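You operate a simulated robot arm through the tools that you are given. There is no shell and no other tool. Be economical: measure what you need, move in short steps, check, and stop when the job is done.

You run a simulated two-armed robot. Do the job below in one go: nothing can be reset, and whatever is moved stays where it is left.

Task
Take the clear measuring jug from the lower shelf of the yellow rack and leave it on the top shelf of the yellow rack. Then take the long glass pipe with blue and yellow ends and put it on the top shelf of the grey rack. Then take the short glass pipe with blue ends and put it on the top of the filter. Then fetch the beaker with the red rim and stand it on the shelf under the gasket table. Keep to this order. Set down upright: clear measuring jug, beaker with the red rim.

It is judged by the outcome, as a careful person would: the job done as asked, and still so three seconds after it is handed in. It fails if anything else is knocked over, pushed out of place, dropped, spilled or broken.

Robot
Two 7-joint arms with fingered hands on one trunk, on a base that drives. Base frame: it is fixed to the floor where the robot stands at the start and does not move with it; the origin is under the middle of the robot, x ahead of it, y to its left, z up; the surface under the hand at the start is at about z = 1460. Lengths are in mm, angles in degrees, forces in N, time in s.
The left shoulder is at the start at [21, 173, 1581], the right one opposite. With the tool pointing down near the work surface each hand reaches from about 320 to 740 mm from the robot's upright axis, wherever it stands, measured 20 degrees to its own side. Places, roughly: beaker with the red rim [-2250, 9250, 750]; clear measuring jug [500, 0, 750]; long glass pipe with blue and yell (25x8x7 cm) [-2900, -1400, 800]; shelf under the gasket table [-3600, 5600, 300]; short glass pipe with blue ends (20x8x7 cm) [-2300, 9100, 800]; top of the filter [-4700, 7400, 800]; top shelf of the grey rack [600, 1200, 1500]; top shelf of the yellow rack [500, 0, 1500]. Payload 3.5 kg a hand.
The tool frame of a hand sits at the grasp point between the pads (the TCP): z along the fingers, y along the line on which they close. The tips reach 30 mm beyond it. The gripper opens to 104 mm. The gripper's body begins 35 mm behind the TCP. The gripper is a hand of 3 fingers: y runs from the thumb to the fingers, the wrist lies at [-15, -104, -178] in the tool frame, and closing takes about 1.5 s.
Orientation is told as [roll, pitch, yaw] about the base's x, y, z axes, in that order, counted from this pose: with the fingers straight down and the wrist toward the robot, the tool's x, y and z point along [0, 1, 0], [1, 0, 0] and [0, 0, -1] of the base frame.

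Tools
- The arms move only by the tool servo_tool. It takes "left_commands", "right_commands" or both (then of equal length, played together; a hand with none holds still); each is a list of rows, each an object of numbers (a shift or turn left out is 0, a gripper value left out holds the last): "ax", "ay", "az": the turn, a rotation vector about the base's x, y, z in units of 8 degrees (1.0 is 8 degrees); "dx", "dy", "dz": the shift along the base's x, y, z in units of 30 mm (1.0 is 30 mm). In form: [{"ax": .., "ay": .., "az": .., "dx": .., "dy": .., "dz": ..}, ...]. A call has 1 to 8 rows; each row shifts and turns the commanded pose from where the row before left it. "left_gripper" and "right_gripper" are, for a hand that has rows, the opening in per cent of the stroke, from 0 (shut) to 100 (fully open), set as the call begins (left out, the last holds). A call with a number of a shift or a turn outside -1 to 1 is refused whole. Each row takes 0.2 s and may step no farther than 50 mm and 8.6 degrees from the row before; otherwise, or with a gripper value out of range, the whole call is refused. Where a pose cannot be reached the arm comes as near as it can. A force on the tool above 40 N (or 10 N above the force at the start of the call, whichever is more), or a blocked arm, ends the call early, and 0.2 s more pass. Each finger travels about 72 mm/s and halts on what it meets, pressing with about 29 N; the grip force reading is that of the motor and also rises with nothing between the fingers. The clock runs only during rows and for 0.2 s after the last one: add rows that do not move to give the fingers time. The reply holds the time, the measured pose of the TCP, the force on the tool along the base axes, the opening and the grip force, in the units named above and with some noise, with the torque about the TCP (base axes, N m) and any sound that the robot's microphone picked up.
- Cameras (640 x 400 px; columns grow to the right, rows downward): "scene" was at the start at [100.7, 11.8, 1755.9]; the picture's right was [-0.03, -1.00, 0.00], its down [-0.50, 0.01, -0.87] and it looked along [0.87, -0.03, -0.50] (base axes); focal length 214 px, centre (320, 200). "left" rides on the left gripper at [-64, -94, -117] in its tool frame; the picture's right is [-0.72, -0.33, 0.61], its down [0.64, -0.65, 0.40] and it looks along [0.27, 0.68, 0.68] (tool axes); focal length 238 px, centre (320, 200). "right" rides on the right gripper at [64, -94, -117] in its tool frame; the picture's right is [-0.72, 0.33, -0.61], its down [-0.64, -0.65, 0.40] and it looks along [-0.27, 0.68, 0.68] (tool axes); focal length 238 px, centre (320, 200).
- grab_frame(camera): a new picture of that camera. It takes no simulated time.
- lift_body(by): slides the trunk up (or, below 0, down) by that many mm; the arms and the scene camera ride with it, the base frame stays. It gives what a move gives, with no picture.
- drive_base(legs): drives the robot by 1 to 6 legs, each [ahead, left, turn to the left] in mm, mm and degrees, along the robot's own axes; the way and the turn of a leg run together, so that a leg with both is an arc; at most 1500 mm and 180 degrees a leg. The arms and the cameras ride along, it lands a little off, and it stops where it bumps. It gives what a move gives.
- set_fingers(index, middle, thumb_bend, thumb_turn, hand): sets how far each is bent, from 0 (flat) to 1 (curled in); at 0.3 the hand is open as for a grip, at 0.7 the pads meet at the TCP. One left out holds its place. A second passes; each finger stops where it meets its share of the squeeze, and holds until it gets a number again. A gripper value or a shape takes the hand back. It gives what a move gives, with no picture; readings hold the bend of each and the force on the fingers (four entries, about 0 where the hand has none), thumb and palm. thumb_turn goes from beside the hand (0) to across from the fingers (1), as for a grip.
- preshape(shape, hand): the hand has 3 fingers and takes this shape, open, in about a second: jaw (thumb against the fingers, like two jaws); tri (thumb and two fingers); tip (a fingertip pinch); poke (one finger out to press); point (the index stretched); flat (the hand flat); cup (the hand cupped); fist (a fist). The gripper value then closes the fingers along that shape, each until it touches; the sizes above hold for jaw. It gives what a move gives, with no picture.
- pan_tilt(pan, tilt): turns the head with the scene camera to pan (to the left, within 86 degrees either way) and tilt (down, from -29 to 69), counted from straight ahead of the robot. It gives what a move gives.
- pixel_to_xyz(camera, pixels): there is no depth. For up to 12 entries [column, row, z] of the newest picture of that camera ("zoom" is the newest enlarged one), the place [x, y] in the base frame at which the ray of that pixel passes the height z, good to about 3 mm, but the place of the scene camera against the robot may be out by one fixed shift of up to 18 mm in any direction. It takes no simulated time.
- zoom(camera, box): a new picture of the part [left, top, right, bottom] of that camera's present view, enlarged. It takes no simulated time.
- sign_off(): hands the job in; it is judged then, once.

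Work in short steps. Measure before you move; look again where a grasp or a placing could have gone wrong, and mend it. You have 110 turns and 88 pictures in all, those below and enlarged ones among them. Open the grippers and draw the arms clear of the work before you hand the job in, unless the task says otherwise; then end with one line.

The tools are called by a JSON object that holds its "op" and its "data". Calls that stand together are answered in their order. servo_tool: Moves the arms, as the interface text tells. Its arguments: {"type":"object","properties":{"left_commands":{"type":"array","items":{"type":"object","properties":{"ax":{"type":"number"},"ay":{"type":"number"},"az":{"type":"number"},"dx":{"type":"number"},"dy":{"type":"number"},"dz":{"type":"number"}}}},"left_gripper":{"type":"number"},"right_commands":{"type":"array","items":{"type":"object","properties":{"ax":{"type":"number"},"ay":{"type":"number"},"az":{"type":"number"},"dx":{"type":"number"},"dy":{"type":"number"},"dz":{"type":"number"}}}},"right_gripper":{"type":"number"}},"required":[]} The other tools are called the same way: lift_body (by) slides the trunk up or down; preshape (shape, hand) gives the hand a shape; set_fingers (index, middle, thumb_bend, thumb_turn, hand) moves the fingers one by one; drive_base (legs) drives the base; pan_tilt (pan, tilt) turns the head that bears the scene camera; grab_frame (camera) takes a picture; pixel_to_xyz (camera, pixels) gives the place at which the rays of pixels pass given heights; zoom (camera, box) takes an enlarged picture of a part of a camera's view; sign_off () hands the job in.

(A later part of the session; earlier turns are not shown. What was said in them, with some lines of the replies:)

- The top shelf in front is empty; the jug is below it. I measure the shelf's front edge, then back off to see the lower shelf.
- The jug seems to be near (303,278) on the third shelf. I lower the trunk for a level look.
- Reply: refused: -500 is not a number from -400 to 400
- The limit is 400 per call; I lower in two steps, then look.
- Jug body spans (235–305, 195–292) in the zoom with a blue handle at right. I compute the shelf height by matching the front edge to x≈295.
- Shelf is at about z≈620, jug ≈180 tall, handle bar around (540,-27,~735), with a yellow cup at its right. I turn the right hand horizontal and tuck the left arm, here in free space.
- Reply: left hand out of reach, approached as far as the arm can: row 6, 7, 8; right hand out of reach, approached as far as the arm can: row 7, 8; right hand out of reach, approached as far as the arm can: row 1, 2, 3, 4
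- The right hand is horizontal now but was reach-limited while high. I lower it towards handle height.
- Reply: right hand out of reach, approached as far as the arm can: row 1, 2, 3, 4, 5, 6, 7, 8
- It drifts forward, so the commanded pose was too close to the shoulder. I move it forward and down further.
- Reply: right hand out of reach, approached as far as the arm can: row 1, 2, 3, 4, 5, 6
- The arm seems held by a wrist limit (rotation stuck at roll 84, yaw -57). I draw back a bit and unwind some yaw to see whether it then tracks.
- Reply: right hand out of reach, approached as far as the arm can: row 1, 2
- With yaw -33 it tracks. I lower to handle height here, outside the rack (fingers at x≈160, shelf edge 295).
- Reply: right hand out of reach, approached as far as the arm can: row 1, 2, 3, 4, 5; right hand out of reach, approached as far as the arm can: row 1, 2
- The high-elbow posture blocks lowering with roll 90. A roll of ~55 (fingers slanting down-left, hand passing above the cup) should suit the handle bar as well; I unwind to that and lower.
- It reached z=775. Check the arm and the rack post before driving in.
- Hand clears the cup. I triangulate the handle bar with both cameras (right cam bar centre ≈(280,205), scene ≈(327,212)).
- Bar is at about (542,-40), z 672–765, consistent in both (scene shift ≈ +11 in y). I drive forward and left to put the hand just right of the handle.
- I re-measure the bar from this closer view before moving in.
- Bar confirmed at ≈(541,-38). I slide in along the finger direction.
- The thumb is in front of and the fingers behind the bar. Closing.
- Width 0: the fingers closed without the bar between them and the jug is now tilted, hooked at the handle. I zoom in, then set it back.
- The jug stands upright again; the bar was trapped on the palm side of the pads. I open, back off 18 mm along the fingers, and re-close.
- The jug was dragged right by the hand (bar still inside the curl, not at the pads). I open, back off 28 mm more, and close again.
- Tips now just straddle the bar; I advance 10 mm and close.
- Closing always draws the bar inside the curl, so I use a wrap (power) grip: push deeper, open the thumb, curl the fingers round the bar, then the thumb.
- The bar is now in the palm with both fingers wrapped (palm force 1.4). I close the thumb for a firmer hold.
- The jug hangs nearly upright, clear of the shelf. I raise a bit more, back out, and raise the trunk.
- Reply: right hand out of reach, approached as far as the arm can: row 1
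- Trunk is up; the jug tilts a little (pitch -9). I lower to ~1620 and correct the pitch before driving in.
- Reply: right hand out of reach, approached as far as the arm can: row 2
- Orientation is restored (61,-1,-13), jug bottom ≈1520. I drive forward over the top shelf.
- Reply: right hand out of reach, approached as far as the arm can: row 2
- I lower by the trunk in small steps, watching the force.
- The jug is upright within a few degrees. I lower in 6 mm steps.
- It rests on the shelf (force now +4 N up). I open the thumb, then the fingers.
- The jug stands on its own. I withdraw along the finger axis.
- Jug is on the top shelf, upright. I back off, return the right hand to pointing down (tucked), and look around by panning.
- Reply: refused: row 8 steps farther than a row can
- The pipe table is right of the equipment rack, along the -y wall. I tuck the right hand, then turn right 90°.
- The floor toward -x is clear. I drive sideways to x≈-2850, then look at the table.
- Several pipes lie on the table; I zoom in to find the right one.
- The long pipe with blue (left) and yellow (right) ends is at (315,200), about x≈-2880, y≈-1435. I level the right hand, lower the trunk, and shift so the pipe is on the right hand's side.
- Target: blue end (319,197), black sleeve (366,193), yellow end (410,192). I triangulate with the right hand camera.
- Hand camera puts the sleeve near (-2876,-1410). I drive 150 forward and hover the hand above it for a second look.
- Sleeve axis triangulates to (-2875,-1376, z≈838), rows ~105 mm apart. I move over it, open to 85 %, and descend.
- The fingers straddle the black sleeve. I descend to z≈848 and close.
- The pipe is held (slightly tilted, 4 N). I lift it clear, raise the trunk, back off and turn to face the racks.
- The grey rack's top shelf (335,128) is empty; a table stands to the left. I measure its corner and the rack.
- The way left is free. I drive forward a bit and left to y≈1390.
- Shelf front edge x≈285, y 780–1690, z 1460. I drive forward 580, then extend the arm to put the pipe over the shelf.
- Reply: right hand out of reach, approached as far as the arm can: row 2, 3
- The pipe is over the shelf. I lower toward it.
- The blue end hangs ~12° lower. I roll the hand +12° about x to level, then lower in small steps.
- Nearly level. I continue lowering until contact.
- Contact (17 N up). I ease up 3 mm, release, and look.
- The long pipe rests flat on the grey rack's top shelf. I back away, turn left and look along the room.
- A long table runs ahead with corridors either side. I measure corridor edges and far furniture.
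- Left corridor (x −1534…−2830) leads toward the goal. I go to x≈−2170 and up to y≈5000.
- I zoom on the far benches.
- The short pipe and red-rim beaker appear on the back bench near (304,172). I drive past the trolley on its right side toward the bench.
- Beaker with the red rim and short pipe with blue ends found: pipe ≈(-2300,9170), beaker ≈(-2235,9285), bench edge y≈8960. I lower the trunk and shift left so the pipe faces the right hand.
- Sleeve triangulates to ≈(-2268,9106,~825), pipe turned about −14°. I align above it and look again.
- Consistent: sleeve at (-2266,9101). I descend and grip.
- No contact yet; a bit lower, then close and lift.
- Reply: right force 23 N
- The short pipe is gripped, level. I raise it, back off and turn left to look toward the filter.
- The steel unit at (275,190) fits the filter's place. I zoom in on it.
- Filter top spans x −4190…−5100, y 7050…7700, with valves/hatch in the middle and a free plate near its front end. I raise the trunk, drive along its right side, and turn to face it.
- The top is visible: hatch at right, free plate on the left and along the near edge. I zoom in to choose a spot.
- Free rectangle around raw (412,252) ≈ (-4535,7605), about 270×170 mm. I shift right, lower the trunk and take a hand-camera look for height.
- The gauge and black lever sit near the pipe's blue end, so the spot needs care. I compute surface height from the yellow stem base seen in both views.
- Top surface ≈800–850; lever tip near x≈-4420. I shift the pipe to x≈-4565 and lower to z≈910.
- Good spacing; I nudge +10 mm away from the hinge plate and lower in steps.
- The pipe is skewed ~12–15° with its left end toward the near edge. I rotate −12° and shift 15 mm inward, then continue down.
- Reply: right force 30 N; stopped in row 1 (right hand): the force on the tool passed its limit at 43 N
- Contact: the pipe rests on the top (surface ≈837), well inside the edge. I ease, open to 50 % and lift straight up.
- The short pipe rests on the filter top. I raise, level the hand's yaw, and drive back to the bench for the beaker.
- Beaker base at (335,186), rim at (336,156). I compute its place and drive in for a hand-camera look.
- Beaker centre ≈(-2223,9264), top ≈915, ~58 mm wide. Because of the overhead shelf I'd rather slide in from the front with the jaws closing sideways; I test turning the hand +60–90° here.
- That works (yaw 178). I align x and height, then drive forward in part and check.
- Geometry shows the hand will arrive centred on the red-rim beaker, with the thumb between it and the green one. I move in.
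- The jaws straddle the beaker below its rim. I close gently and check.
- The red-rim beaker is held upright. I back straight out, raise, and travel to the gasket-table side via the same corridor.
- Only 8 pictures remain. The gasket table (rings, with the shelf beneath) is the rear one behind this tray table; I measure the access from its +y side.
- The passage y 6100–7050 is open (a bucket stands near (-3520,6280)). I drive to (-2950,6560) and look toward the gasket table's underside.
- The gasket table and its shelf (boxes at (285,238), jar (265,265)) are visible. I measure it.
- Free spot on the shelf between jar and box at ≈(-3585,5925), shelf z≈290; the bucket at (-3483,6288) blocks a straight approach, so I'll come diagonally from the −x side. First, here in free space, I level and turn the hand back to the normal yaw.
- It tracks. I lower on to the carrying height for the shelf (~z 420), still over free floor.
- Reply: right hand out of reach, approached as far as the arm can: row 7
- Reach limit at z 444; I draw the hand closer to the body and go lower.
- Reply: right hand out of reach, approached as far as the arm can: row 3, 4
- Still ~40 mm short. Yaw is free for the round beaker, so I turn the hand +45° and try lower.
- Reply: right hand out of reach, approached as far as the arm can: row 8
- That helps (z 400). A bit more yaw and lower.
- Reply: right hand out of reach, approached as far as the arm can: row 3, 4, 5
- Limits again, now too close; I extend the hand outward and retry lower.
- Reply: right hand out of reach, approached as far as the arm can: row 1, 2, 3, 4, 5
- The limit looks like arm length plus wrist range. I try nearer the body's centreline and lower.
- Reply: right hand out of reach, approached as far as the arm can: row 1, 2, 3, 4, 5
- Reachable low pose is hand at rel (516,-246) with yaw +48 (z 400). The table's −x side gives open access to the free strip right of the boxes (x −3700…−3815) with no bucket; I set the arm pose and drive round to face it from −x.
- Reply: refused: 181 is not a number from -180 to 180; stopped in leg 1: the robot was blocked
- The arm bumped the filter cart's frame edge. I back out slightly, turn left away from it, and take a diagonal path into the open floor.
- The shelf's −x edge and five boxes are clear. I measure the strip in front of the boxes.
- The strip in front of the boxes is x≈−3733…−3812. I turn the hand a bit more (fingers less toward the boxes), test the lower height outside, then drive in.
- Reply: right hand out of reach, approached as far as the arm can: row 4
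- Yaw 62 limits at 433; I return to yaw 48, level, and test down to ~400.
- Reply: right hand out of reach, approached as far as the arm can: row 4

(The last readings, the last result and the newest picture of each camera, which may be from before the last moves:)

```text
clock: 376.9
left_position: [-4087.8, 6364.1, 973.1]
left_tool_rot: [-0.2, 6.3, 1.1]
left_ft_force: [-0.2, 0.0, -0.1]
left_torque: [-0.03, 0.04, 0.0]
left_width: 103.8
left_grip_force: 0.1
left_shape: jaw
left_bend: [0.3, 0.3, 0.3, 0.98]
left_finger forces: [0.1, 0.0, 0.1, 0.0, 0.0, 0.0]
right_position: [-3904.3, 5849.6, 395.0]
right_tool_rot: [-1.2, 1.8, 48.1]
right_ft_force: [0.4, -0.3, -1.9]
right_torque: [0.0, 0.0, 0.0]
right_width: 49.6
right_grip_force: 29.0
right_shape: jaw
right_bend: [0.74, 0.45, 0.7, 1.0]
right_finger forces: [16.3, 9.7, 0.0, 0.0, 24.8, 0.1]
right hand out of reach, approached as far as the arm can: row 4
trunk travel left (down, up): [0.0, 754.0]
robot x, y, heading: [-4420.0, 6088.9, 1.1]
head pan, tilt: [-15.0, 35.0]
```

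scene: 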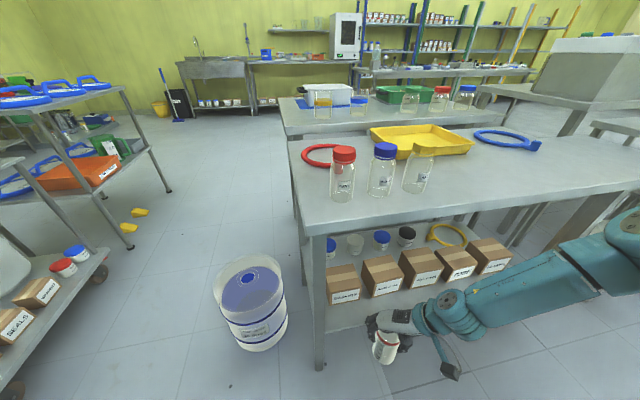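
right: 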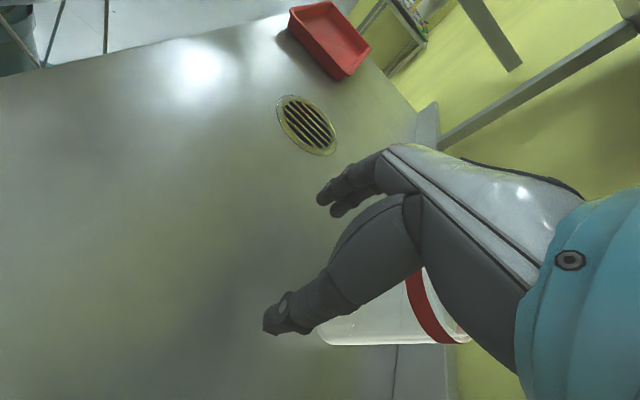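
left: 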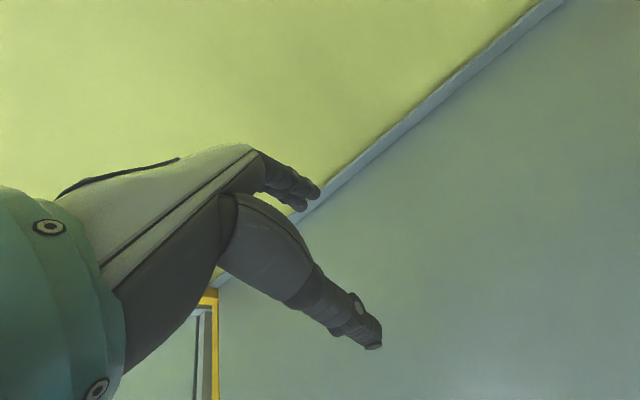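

It reaches z 395 there. I raise to ~455, drive in 126 mm, and check with a picture.

{"op": "servo_tool", "data": {"right_commands": [{"dz": 0.9}, {"dz": 0.9}, {"dz": 0.3}]}}

{"op": "drive_base", "data": {"legs": [[120, 0, 0]]}}

{"op": "zoom", "data": {"camera": "scene", "box": [290, 220, 530, 370]}}

```text
clock: 377.7
left_position: [-4087.7, 6363.6, 973.5]
left_tool_rot: [-0.1, 6.3, 1.0]
left_ft_force: [0.6, -0.9, 1.2]
left_torque: [0.01, -0.03, 0.04]
left_width: 103.7
left_grip_force: 0.0
left_shape: jaw
left_bend: [0.3, 0.3, 0.3, 0.98]
left_finger forces: [0.1, 0.0, 0.0, 0.0, 0.1, 0.0]
right_position: [-3904.9, 5849.4, 458.3]
right_tool_rot: [-1.1, 2.1, 48.1]
right_ft_force: [-0.4, 0.2, -2.0]
right_torque: [0.0, -0.01, -0.01]
right_width: 49.3
right_grip_force: 29.1
right_shape: jaw
right_bend: [0.74, 0.45, 0.7, 1.0]
right_finger forces: [16.4, 9.8, 0.0, 0.0, 24.8, 0.0]
trunk travel left (down, up): [0.0, 754.0]
robot x, y, heading: [-4425.5, 6089.8, 0.8]
head pan, tilt: [-15.0, 35.0]
```

```text
clock: 379.1
left_position: [-3970.5, 6368.7, 974.3]
left_tool_rot: [-0.3, 5.9, 0.8]
left_ft_force: [0.6, 0.6, -0.7]
left_torque: [0.04, 0.0, 0.02]
left_width: 103.8
left_grip_force: 0.0
left_shape: jaw
left_bend: [0.3, 0.3, 0.3, 0.98]
left_finger forces: [0.1, 0.0, 0.1, 0.0, 0.0, 0.0]
right_position: [-3805.9, 5851.2, 456.1]
right_tool_rot: [0.2, 3.0, 47.7]
right_ft_force: [-0.2, 0.5, -0.3]
right_torque: [0.01, -0.02, 0.01]
right_width: 49.4
right_grip_force: 29.2
right_shape: jaw
right_bend: [0.74, 0.45, 0.7, 1.0]
right_finger forces: [16.4, 10.1, 0.0, 0.0, 25.4, 0.0]
trunk travel left (down, up): [0.0, 754.0]
robot x, y, heading: [-4302.8, 6094.8, 1.2]
head pan, tilt: [-15.0, 35.0]
stopped in leg 1: the robot was blocked; the commanded pose is now the measured one
```

```text
2.67 times, centred on (410, 295) of scene
```

zoom: 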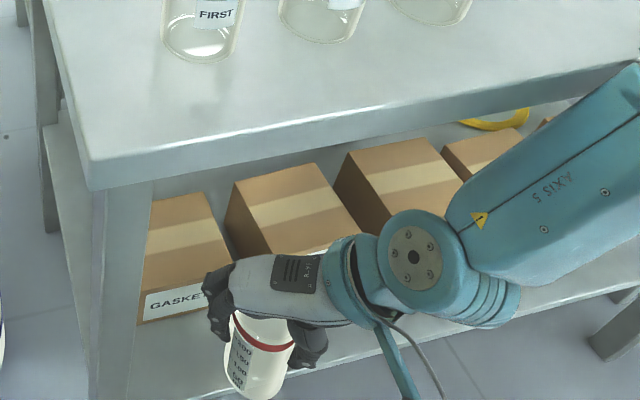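

The forearm met the table's edge. I back out and re-approach with the base turned −40°, so the forearm stays outside the table.

{"op": "drive_base", "data": {"legs": [[-150, 0, 0], [0, 0, -41], [49, 396, 0]]}}

{"op": "servo_tool", "data": {"right_commands": [{"ay": -0.35}, {}]}}

```text
clock: 384.4
left_position: [-3724.8, 6352.8, 971.9]
left_tool_rot: [-0.1, 6.3, -40.1]
left_ft_force: [-0.8, 0.4, -0.6]
left_torque: [0.01, -0.03, 0.04]
left_width: 103.9
left_grip_force: 0.1
left_shape: jaw
left_bend: [0.3, 0.3, 0.3, 0.98]
left_finger forces: [0.0, 0.1, 0.2, 0.1, 0.0, 0.1]
right_position: [-3936.7, 5856.3, 452.8]
right_tool_rot: [0.5, 3.2, 7.0]
right_ft_force: [-0.5, 1.0, -0.9]
right_torque: [-0.03, -0.01, 0.02]
right_width: 49.3
right_grip_force: 28.7
right_shape: jaw
right_bend: [0.74, 0.45, 0.7, 1.0]
right_finger forces: [16.3, 10.3, 0.0, 0.1, 25.3, 0.1]
trunk travel left (down, up): [0.0, 754.0]
robot x, y, heading: [-4157.8, 6367.2, -40.0]
head pan, tilt: [-15.0, 35.0]
```

```text
clock: 385.0
left_position: [-3724.8, 6351.9, 973.7]
left_tool_rot: [0.0, 6.2, -40.1]
left_ft_force: [0.3, 0.0, 0.3]
left_torque: [0.02, 0.0, 0.02]
left_width: 104.0
left_grip_force: 0.1
left_shape: jaw
left_bend: [0.3, 0.3, 0.3, 0.98]
left_finger forces: [0.0, 0.0, 0.1, 0.0, 0.1, 0.0]
right_position: [-3936.5, 5856.2, 452.3]
right_tool_rot: [0.1, 0.3, 7.0]
right_ft_force: [-0.1, 0.0, -1.7]
right_torque: [-0.01, -0.01, 0.0]
right_width: 49.3
right_grip_force: 29.1
right_shape: jaw
right_bend: [0.74, 0.45, 0.7, 1.0]
right_finger forces: [16.3, 10.2, 0.0, 0.1, 25.3, 0.1]
trunk travel left (down, up): [0.0, 754.0]
robot x, y, heading: [-4156.0, 6367.8, -40.2]
head pan, tilt: [-15.0, 35.0]
```

Level now. I move in +x by 135 mm with the base, then finish with the arm.

{"op": "drive_base", "data": {"legs": [[104, 87, 0]]}}

```text
clock: 386.4
left_position: [-3588.4, 6354.6, 973.7]
left_tool_rot: [-0.2, 6.3, -39.9]
left_ft_force: [0.2, 0.8, -0.2]
left_torque: [0.02, 0.02, -0.01]
left_width: 103.6
left_grip_force: 0.1
left_shape: jaw
left_bend: [0.3, 0.3, 0.3, 0.98]
left_finger forces: [0.0, 0.0, 0.0, 0.0, 0.0, 0.0]
right_position: [-3800.6, 5856.4, 453.4]
right_tool_rot: [0.2, 0.4, 7.1]
right_ft_force: [0.8, -1.2, -1.0]
right_torque: [0.0, -0.03, -0.01]
right_width: 49.1
right_grip_force: 29.0
right_shape: jaw
right_bend: [0.74, 0.45, 0.7, 1.0]
right_finger forces: [16.2, 10.2, 0.0, 0.0, 25.4, 0.1]
trunk travel left (down, up): [0.0, 754.0]
robot x, y, heading: [-4016.6, 6367.5, -40.2]
head pan, tilt: [-15.0, 35.0]
```

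{"op": "drive_base", "data": {"legs": [[18, 15, 0]]}}

{"op": "servo_tool", "data": {"right_commands": [{"dz": -0.4}, {"dz": -0.4}, {"dz": -0.3}]}}

{"op": "pan_tilt", "data": {"pan": -25, "tilt": 50}}

{"op": "grab_frame", "data": {"camera": "scene"}}

```text
clock: 387.2
left_position: [-3564.2, 6354.4, 972.7]
left_tool_rot: [-0.1, 6.3, -40.0]
left_ft_force: [-0.2, -0.3, -1.1]
left_torque: [0.01, 0.0, 0.0]
left_width: 103.7
left_grip_force: 0.1
left_shape: jaw
left_bend: [0.3, 0.3, 0.3, 0.98]
left_finger forces: [0.1, 0.1, 0.0, 0.1, 0.1, 0.0]
right_position: [-3776.5, 5857.5, 452.0]
right_tool_rot: [0.0, 0.4, 7.1]
right_ft_force: [0.1, -0.6, -0.9]
right_torque: [0.02, 0.0, -0.01]
right_width: 49.6
right_grip_force: 29.3
right_shape: jaw
right_bend: [0.74, 0.45, 0.7, 1.0]
right_finger forces: [16.3, 10.2, 0.0, 0.1, 25.3, 0.1]
trunk travel left (down, up): [0.0, 754.0]
robot x, y, heading: [-3998.1, 6364.3, -40.0]
head pan, tilt: [-15.0, 35.0]
```

```text
clock: 388.0
left_position: [-3565.0, 6355.8, 972.7]
left_tool_rot: [-0.1, 6.3, -39.9]
left_ft_force: [0.4, -0.1, -0.6]
left_torque: [-0.01, -0.03, 0.01]
left_width: 103.7
left_grip_force: 0.1
left_shape: jaw
left_bend: [0.3, 0.3, 0.3, 0.98]
left_finger forces: [0.0, 0.0, 0.0, 0.0, 0.0, 0.0]
right_position: [-3777.0, 5858.3, 419.3]
right_tool_rot: [0.2, 0.4, 6.9]
right_ft_force: [-0.1, 0.0, -1.0]
right_torque: [0.02, 0.0, 0.02]
right_width: 49.3
right_grip_force: 29.1
right_shape: jaw
right_bend: [0.74, 0.45, 0.7, 1.0]
right_finger forces: [16.3, 10.2, 0.0, 0.1, 25.4, 0.1]
trunk travel left (down, up): [0.0, 754.0]
robot x, y, heading: [-3996.3, 6367.1, -40.2]
head pan, tilt: [-15.0, 35.0]
```

```text
clock: 388.7
left_position: [-3565.1, 6356.0, 973.3]
left_tool_rot: [-0.1, 6.3, -40.0]
left_ft_force: [-0.4, -0.3, 0.2]
left_torque: [0.0, 0.0, 0.01]
left_width: 103.8
left_grip_force: 0.1
left_shape: jaw
left_bend: [0.3, 0.3, 0.3, 0.98]
left_finger forces: [0.0, 0.0, 0.1, 0.1, 0.0, 0.0]
right_position: [-3777.8, 5857.7, 419.8]
right_tool_rot: [0.0, 0.4, 7.1]
right_ft_force: [-0.1, 0.3, -0.4]
right_torque: [0.05, 0.0, 0.05]
right_width: 49.3
right_grip_force: 29.4
right_shape: jaw
right_bend: [0.74, 0.45, 0.7, 1.0]
right_finger forces: [16.4, 10.1, 0.1, 0.0, 25.3, 0.0]
trunk travel left (down, up): [0.0, 754.0]
robot x, y, heading: [-3992.8, 6367.2, -40.1]
head pan, tilt: [-25.0, 50.0]
```

```text
0 pictures are left
```

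scene: 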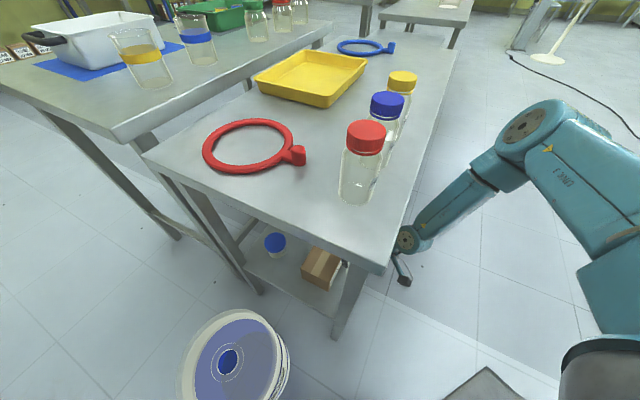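

No pictures remain; I finish by force feedback. Lowering in small steps until the base touches the shelf.

{"op": "servo_tool", "data": {"right_commands": [{"dz": -0.12}, {"dz": -0.12}, {}]}}

{"op": "servo_tool", "data": {"right_commands": [{"dz": -0.12}, {"dz": -0.12}, {}]}}

{"op": "pixel_to_xyz", "data": {"camera": "scene", "pixels": [[347, 262, 400], [328, 290, 310], [302, 277, 310], [333, 316, 310], [262, 287, 310], [338, 335, 0], [385, 268, 780], [342, 262, 390]]}}

```text
clock: 389.5
left_position: [-3564.9, 6354.8, 973.7]
left_tool_rot: [-0.2, 6.2, -39.9]
left_ft_force: [-0.2, 0.0, -0.9]
left_torque: [0.03, -0.02, -0.01]
left_width: 103.9
left_grip_force: 0.0
left_shape: jaw
left_bend: [0.3, 0.3, 0.3, 0.98]
left_finger forces: [0.0, 0.0, 0.0, 0.0, 0.0, 0.0]
right_position: [-3776.6, 5857.5, 413.2]
right_tool_rot: [0.1, 0.4, 7.1]
right_ft_force: [-2.5, 0.6, -0.3]
right_torque: [0.03, -0.03, -0.03]
right_width: 49.1
right_grip_force: 29.0
right_shape: jaw
right_bend: [0.74, 0.45, 0.7, 1.0]
right_finger forces: [16.3, 12.8, 0.0, 0.0, 25.9, 0.0]
trunk travel left (down, up): [0.0, 754.0]
robot x, y, heading: [-3996.9, 6368.4, -39.9]
head pan, tilt: [-25.0, 50.0]
```

```text
clock: 390.3
left_position: [-3565.3, 6354.6, 972.7]
left_tool_rot: [-0.2, 6.2, -40.0]
left_ft_force: [0.1, 0.1, 0.0]
left_torque: [0.02, -0.04, -0.01]
left_width: 103.7
left_grip_force: 0.1
left_shape: jaw
left_bend: [0.3, 0.3, 0.3, 0.98]
left_finger forces: [0.0, 0.1, 0.0, 0.0, 0.0, 0.1]
right_position: [-3777.0, 5858.2, 406.0]
right_tool_rot: [0.1, 0.3, 7.1]
right_ft_force: [-3.1, -0.5, 7.1]
right_torque: [-0.02, -0.05, 0.01]
right_width: 49.4
right_grip_force: 28.8
right_shape: jaw
right_bend: [0.74, 0.45, 0.7, 1.0]
right_finger forces: [16.6, 11.7, 0.1, 0.1, 27.8, 0.1]
trunk travel left (down, up): [0.0, 754.0]
robot x, y, heading: [-3994.2, 6365.9, -39.7]
head pan, tilt: [-25.0, 50.0]
```

```text
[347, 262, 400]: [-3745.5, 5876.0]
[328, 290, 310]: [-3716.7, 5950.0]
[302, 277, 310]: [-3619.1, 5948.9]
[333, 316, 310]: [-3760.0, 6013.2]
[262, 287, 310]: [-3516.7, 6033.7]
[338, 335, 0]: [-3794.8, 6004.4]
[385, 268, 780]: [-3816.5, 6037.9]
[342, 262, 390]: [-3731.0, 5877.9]
```

Contact at z 406 (7 N up), matching a shelf at ≈311. One tiny step more to confirm.

{"op": "servo_tool", "data": {"right_commands": [{"dz": -0.07}, {}]}}

```text
clock: 390.9
left_position: [-3565.9, 6356.7, 974.2]
left_tool_rot: [-0.2, 6.2, -40.0]
left_ft_force: [0.1, -0.3, 0.1]
left_torque: [-0.02, -0.01, -0.01]
left_width: 103.8
left_grip_force: 0.1
left_shape: jaw
left_bend: [0.3, 0.3, 0.3, 0.98]
left_finger forces: [0.0, 0.0, 0.0, 0.0, 0.1, 0.0]
right_position: [-3776.4, 5857.7, 405.6]
right_tool_rot: [0.0, 0.2, 7.0]
right_ft_force: [-5.4, 1.5, 20.0]
right_torque: [0.02, -0.14, -0.02]
right_width: 49.7
right_grip_force: 29.1
right_shape: jaw
right_bend: [0.75, 0.45, 0.7, 1.0]
right_finger forces: [17.5, 13.5, 0.0, 0.1, 30.4, 0.1]
trunk travel left (down, up): [0.0, 754.0]
robot x, y, heading: [-3996.8, 6370.0, -40.2]
head pan, tilt: [-25.0, 50.0]
```

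Firm support. I ease up, open only the thumb (away from the boxes), and check the forces.

{"op": "servo_tool", "data": {"right_commands": [{"dz": 0.06}, {}]}}

{"op": "set_fingers", "data": {"hand": "right", "thumb_bend": 0.45}}

```text
clock: 391.5
left_position: [-3565.2, 6356.4, 973.7]
left_tool_rot: [-0.2, 6.2, -40.0]
left_ft_force: [0.4, 0.3, 0.0]
left_torque: [0.0, -0.01, 0.02]
left_width: 103.8
left_grip_force: 0.1
left_shape: jaw
left_bend: [0.3, 0.3, 0.3, 0.98]
left_finger forces: [0.1, 0.1, 0.0, 0.0, 0.0, 0.0]
right_position: [-3776.7, 5856.4, 406.2]
right_tool_rot: [0.1, 0.3, 7.2]
right_ft_force: [-0.7, -0.4, 10.3]
right_torque: [-0.02, -0.16, 0.0]
right_width: 49.6
right_grip_force: 28.5
right_shape: jaw
right_bend: [0.75, 0.45, 0.7, 1.0]
right_finger forces: [18.2, 11.4, 0.1, 0.1, 28.2, 0.1]
trunk travel left (down, up): [0.0, 754.0]
robot x, y, heading: [-3999.9, 6367.6, -40.1]
head pan, tilt: [-25.0, 50.0]
```

```text
clock: 392.5
left_position: [-3564.6, 6354.8, 973.6]
left_tool_rot: [-0.2, 6.2, -40.0]
left_ft_force: [-0.3, 0.1, -0.1]
left_torque: [0.02, 0.01, 0.02]
left_width: 104.0
left_grip_force: 0.1
left_shape: jaw
left_bend: [0.3, 0.3, 0.3, 0.98]
left_finger forces: [0.0, 0.1, 0.1, 0.0, 0.0, 0.0]
right_position: [-3777.4, 5857.6, 406.2]
right_tool_rot: [0.0, 0.2, 7.1]
right_ft_force: [3.5, 1.3, 13.5]
right_torque: [0.09, -0.67, 0.04]
right_width: 57.9
right_grip_force: 21.9
right_shape: fingers
right_bend: [0.75, 0.48, 0.45, 1.0]
right_finger forces: [14.2, 8.0, 0.0, 0.0, 20.3, 0.0]
trunk travel left (down, up): [0.0, 754.0]
robot x, y, heading: [-3992.1, 6365.1, -40.1]
head pan, tilt: [-25.0, 50.0]
5 turns are left
```

The beaker followed the thumb a little. I bring the thumb back to its former place, then open both sides evenly by a small amount.

{"op": "set_fingers", "data": {"hand": "right", "thumb_bend": 0.7}}

{"op": "servo_tool", "data": {"right_commands": [{}, {}, {}, {}], "right_gripper": 66}}

```text
clock: 393.5
left_position: [-3564.9, 6356.4, 973.6]
left_tool_rot: [-0.2, 6.2, -40.0]
left_ft_force: [1.3, -0.2, 0.8]
left_torque: [0.02, -0.02, 0.0]
left_width: 103.5
left_grip_force: 0.2
left_shape: jaw
left_bend: [0.3, 0.3, 0.3, 0.98]
left_finger forces: [0.0, 0.0, 0.1, 0.0, 0.0, 0.1]
right_position: [-3776.5, 5857.3, 406.8]
right_tool_rot: [0.1, 0.3, 7.0]
right_ft_force: [-1.5, -0.5, 17.3]
right_torque: [0.0, -0.26, 0.01]
right_width: 49.9
right_grip_force: 27.5
right_shape: fingers
right_bend: [0.75, 0.46, 0.56, 1.0]
right_finger forces: [16.7, 9.6, 0.0, 0.0, 29.4, 0.0]
trunk travel left (down, up): [0.0, 754.0]
robot x, y, heading: [-3993.4, 6367.4, -40.2]
head pan, tilt: [-25.0, 50.0]
```

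```text
clock: 394.5
left_position: [-3563.7, 6355.0, 972.3]
left_tool_rot: [-0.1, 6.2, -40.0]
left_ft_force: [-0.1, 0.5, 0.5]
left_torque: [-0.01, 0.01, 0.02]
left_width: 104.0
left_grip_force: 0.0
left_shape: jaw
left_bend: [0.3, 0.3, 0.3, 0.98]
left_finger forces: [0.1, 0.1, 0.1, 0.1, 0.1, 0.0]
right_position: [-3778.0, 5856.9, 404.9]
right_tool_rot: [0.2, 0.5, 7.1]
right_ft_force: [-1.5, -0.3, -0.6]
right_torque: [0.01, 0.04, 0.0]
right_width: 67.6
right_grip_force: 0.0
right_shape: jaw
right_bend: [0.28, 0.39, 0.61, 1.0]
right_finger forces: [0.1, 1.2, 0.0, 0.0, 0.1, 0.0]
trunk travel left (down, up): [0.0, 754.0]
robot x, y, heading: [-3999.4, 6368.5, -39.8]
head pan, tilt: [-25.0, 50.0]
4 turns are left
```

Released cleanly (no finger forces). I lift straight up so the tips clear the rim.

{"op": "servo_tool", "data": {"right_commands": [{"dz": 0.3}, {"dz": 0.4}, {"dz": 0.5}, {"dz": 0.6}, {"dz": 0.6}]}}

```text
clock: 395.7
left_position: [-3564.0, 6354.5, 974.2]
left_tool_rot: [-0.2, 6.2, -39.9]
left_ft_force: [0.1, 0.2, 0.1]
left_torque: [-0.02, 0.01, -0.01]
left_width: 103.6
left_grip_force: 0.1
left_shape: jaw
left_bend: [0.3, 0.3, 0.3, 0.98]
left_finger forces: [0.1, 0.0, 0.1, 0.0, 0.1, 0.1]
right_position: [-3776.2, 5856.1, 479.1]
right_tool_rot: [0.1, 0.4, 7.1]
right_ft_force: [0.3, 0.1, -0.4]
right_torque: [0.0, 0.0, 0.0]
right_width: 68.5
right_grip_force: 0.1
right_shape: jaw
right_bend: [0.28, 0.39, 0.61, 1.0]
right_finger forces: [0.0, 0.1, 0.0, 0.1, 0.0, 0.0]
trunk travel left (down, up): [0.0, 754.0]
robot x, y, heading: [-3997.5, 6371.2, -40.0]
head pan, tilt: [-25.0, 50.0]
3 turns are left
```

Free of load, tips ~20 mm above the rim. A little higher, then I back out in −x and open the hand.

{"op": "servo_tool", "data": {"right_commands": [{"dz": 0.5}, {}]}}

{"op": "drive_base", "data": {"legs": [[-190, -160, 0]]}}

{"op": "servo_tool", "data": {"right_commands": [{}, {}, {}], "right_gripper": 100}}

```text
clock: 396.3
left_position: [-3565.0, 6354.1, 973.4]
left_tool_rot: [-0.3, 6.3, -40.1]
left_ft_force: [-0.7, -1.1, -0.6]
left_torque: [0.01, -0.04, 0.0]
left_width: 103.6
left_grip_force: 0.0
left_shape: jaw
left_bend: [0.3, 0.3, 0.3, 0.98]
left_finger forces: [0.1, 0.0, 0.1, 0.0, 0.0, 0.0]
right_position: [-3776.8, 5855.6, 492.9]
right_tool_rot: [0.2, 0.4, 7.0]
right_ft_force: [0.1, -0.3, 0.0]
right_torque: [0.01, -0.03, -0.01]
right_width: 69.0
right_grip_force: 0.1
right_shape: jaw
right_bend: [0.28, 0.39, 0.61, 1.0]
right_finger forces: [0.0, 0.0, 0.0, 0.0, 0.0, 0.0]
trunk travel left (down, up): [0.0, 754.0]
robot x, y, heading: [-3995.2, 6366.9, -39.9]
head pan, tilt: [-25.0, 50.0]
```

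```text
clock: 398.1
left_position: [-3810.7, 6353.5, 973.9]
left_tool_rot: [-0.1, 6.3, -40.2]
left_ft_force: [-0.4, -0.7, -0.1]
left_torque: [0.0, 0.02, -0.01]
left_width: 104.0
left_grip_force: 0.1
left_shape: jaw
left_bend: [0.3, 0.3, 0.3, 0.98]
left_finger forces: [0.1, 0.1, 0.1, 0.0, 0.0, 0.0]
right_position: [-4022.7, 5854.5, 493.0]
right_tool_rot: [0.1, 0.4, 7.0]
right_ft_force: [0.6, 0.4, 0.2]
right_torque: [0.02, -0.02, 0.0]
right_width: 68.3
right_grip_force: 0.0
right_shape: jaw
right_bend: [0.28, 0.39, 0.61, 1.0]
right_finger forces: [0.0, 0.0, 0.0, 0.1, 0.0, 0.1]
trunk travel left (down, up): [0.0, 754.0]
robot x, y, heading: [-4242.8, 6369.4, -40.3]
head pan, tilt: [-25.0, 50.0]
```

```text
clock: 398.9
left_position: [-3811.9, 6353.1, 973.4]
left_tool_rot: [-0.1, 6.3, -40.1]
left_ft_force: [-0.3, 0.9, -0.9]
left_torque: [0.02, -0.03, -0.01]
left_width: 103.9
left_grip_force: 0.1
left_shape: jaw
left_bend: [0.3, 0.3, 0.3, 0.98]
left_finger forces: [0.1, 0.1, 0.1, 0.0, 0.0, 0.0]
right_position: [-4022.1, 5855.6, 493.5]
right_tool_rot: [0.1, 0.5, 7.0]
right_ft_force: [-0.3, 0.6, 0.2]
right_torque: [0.02, 0.01, 0.01]
right_width: 103.9
right_grip_force: 0.0
right_shape: jaw
right_bend: [0.3, 0.3, 0.3, 0.98]
right_finger forces: [0.1, 0.0, 0.0, 0.0, 0.0, 0.0]
trunk travel left (down, up): [0.0, 754.0]
robot x, y, heading: [-4241.7, 6365.9, -40.3]
head pan, tilt: [-25.0, 50.0]
2 turns are left
```

The hands are empty, open and clear of the work, with no sounds or contacts on the way out; I hand in.

{"op": "sign_off", "data": {}}

```text
The job is handed in.
```

All four items were moved in the order asked and the job is handed in. I ran out of pictures before the last step, so the beaker on the shelf under the gasket table was set down by touch and I never saw it standing there. The jug on the yellow rack, the long pipe on the grey rack and the short pipe on the filter were each checked in a picture after release. My arm bumped the filter cart and later the gasket table. I saw nothing displaced afterwards, but I could not check every item there again.
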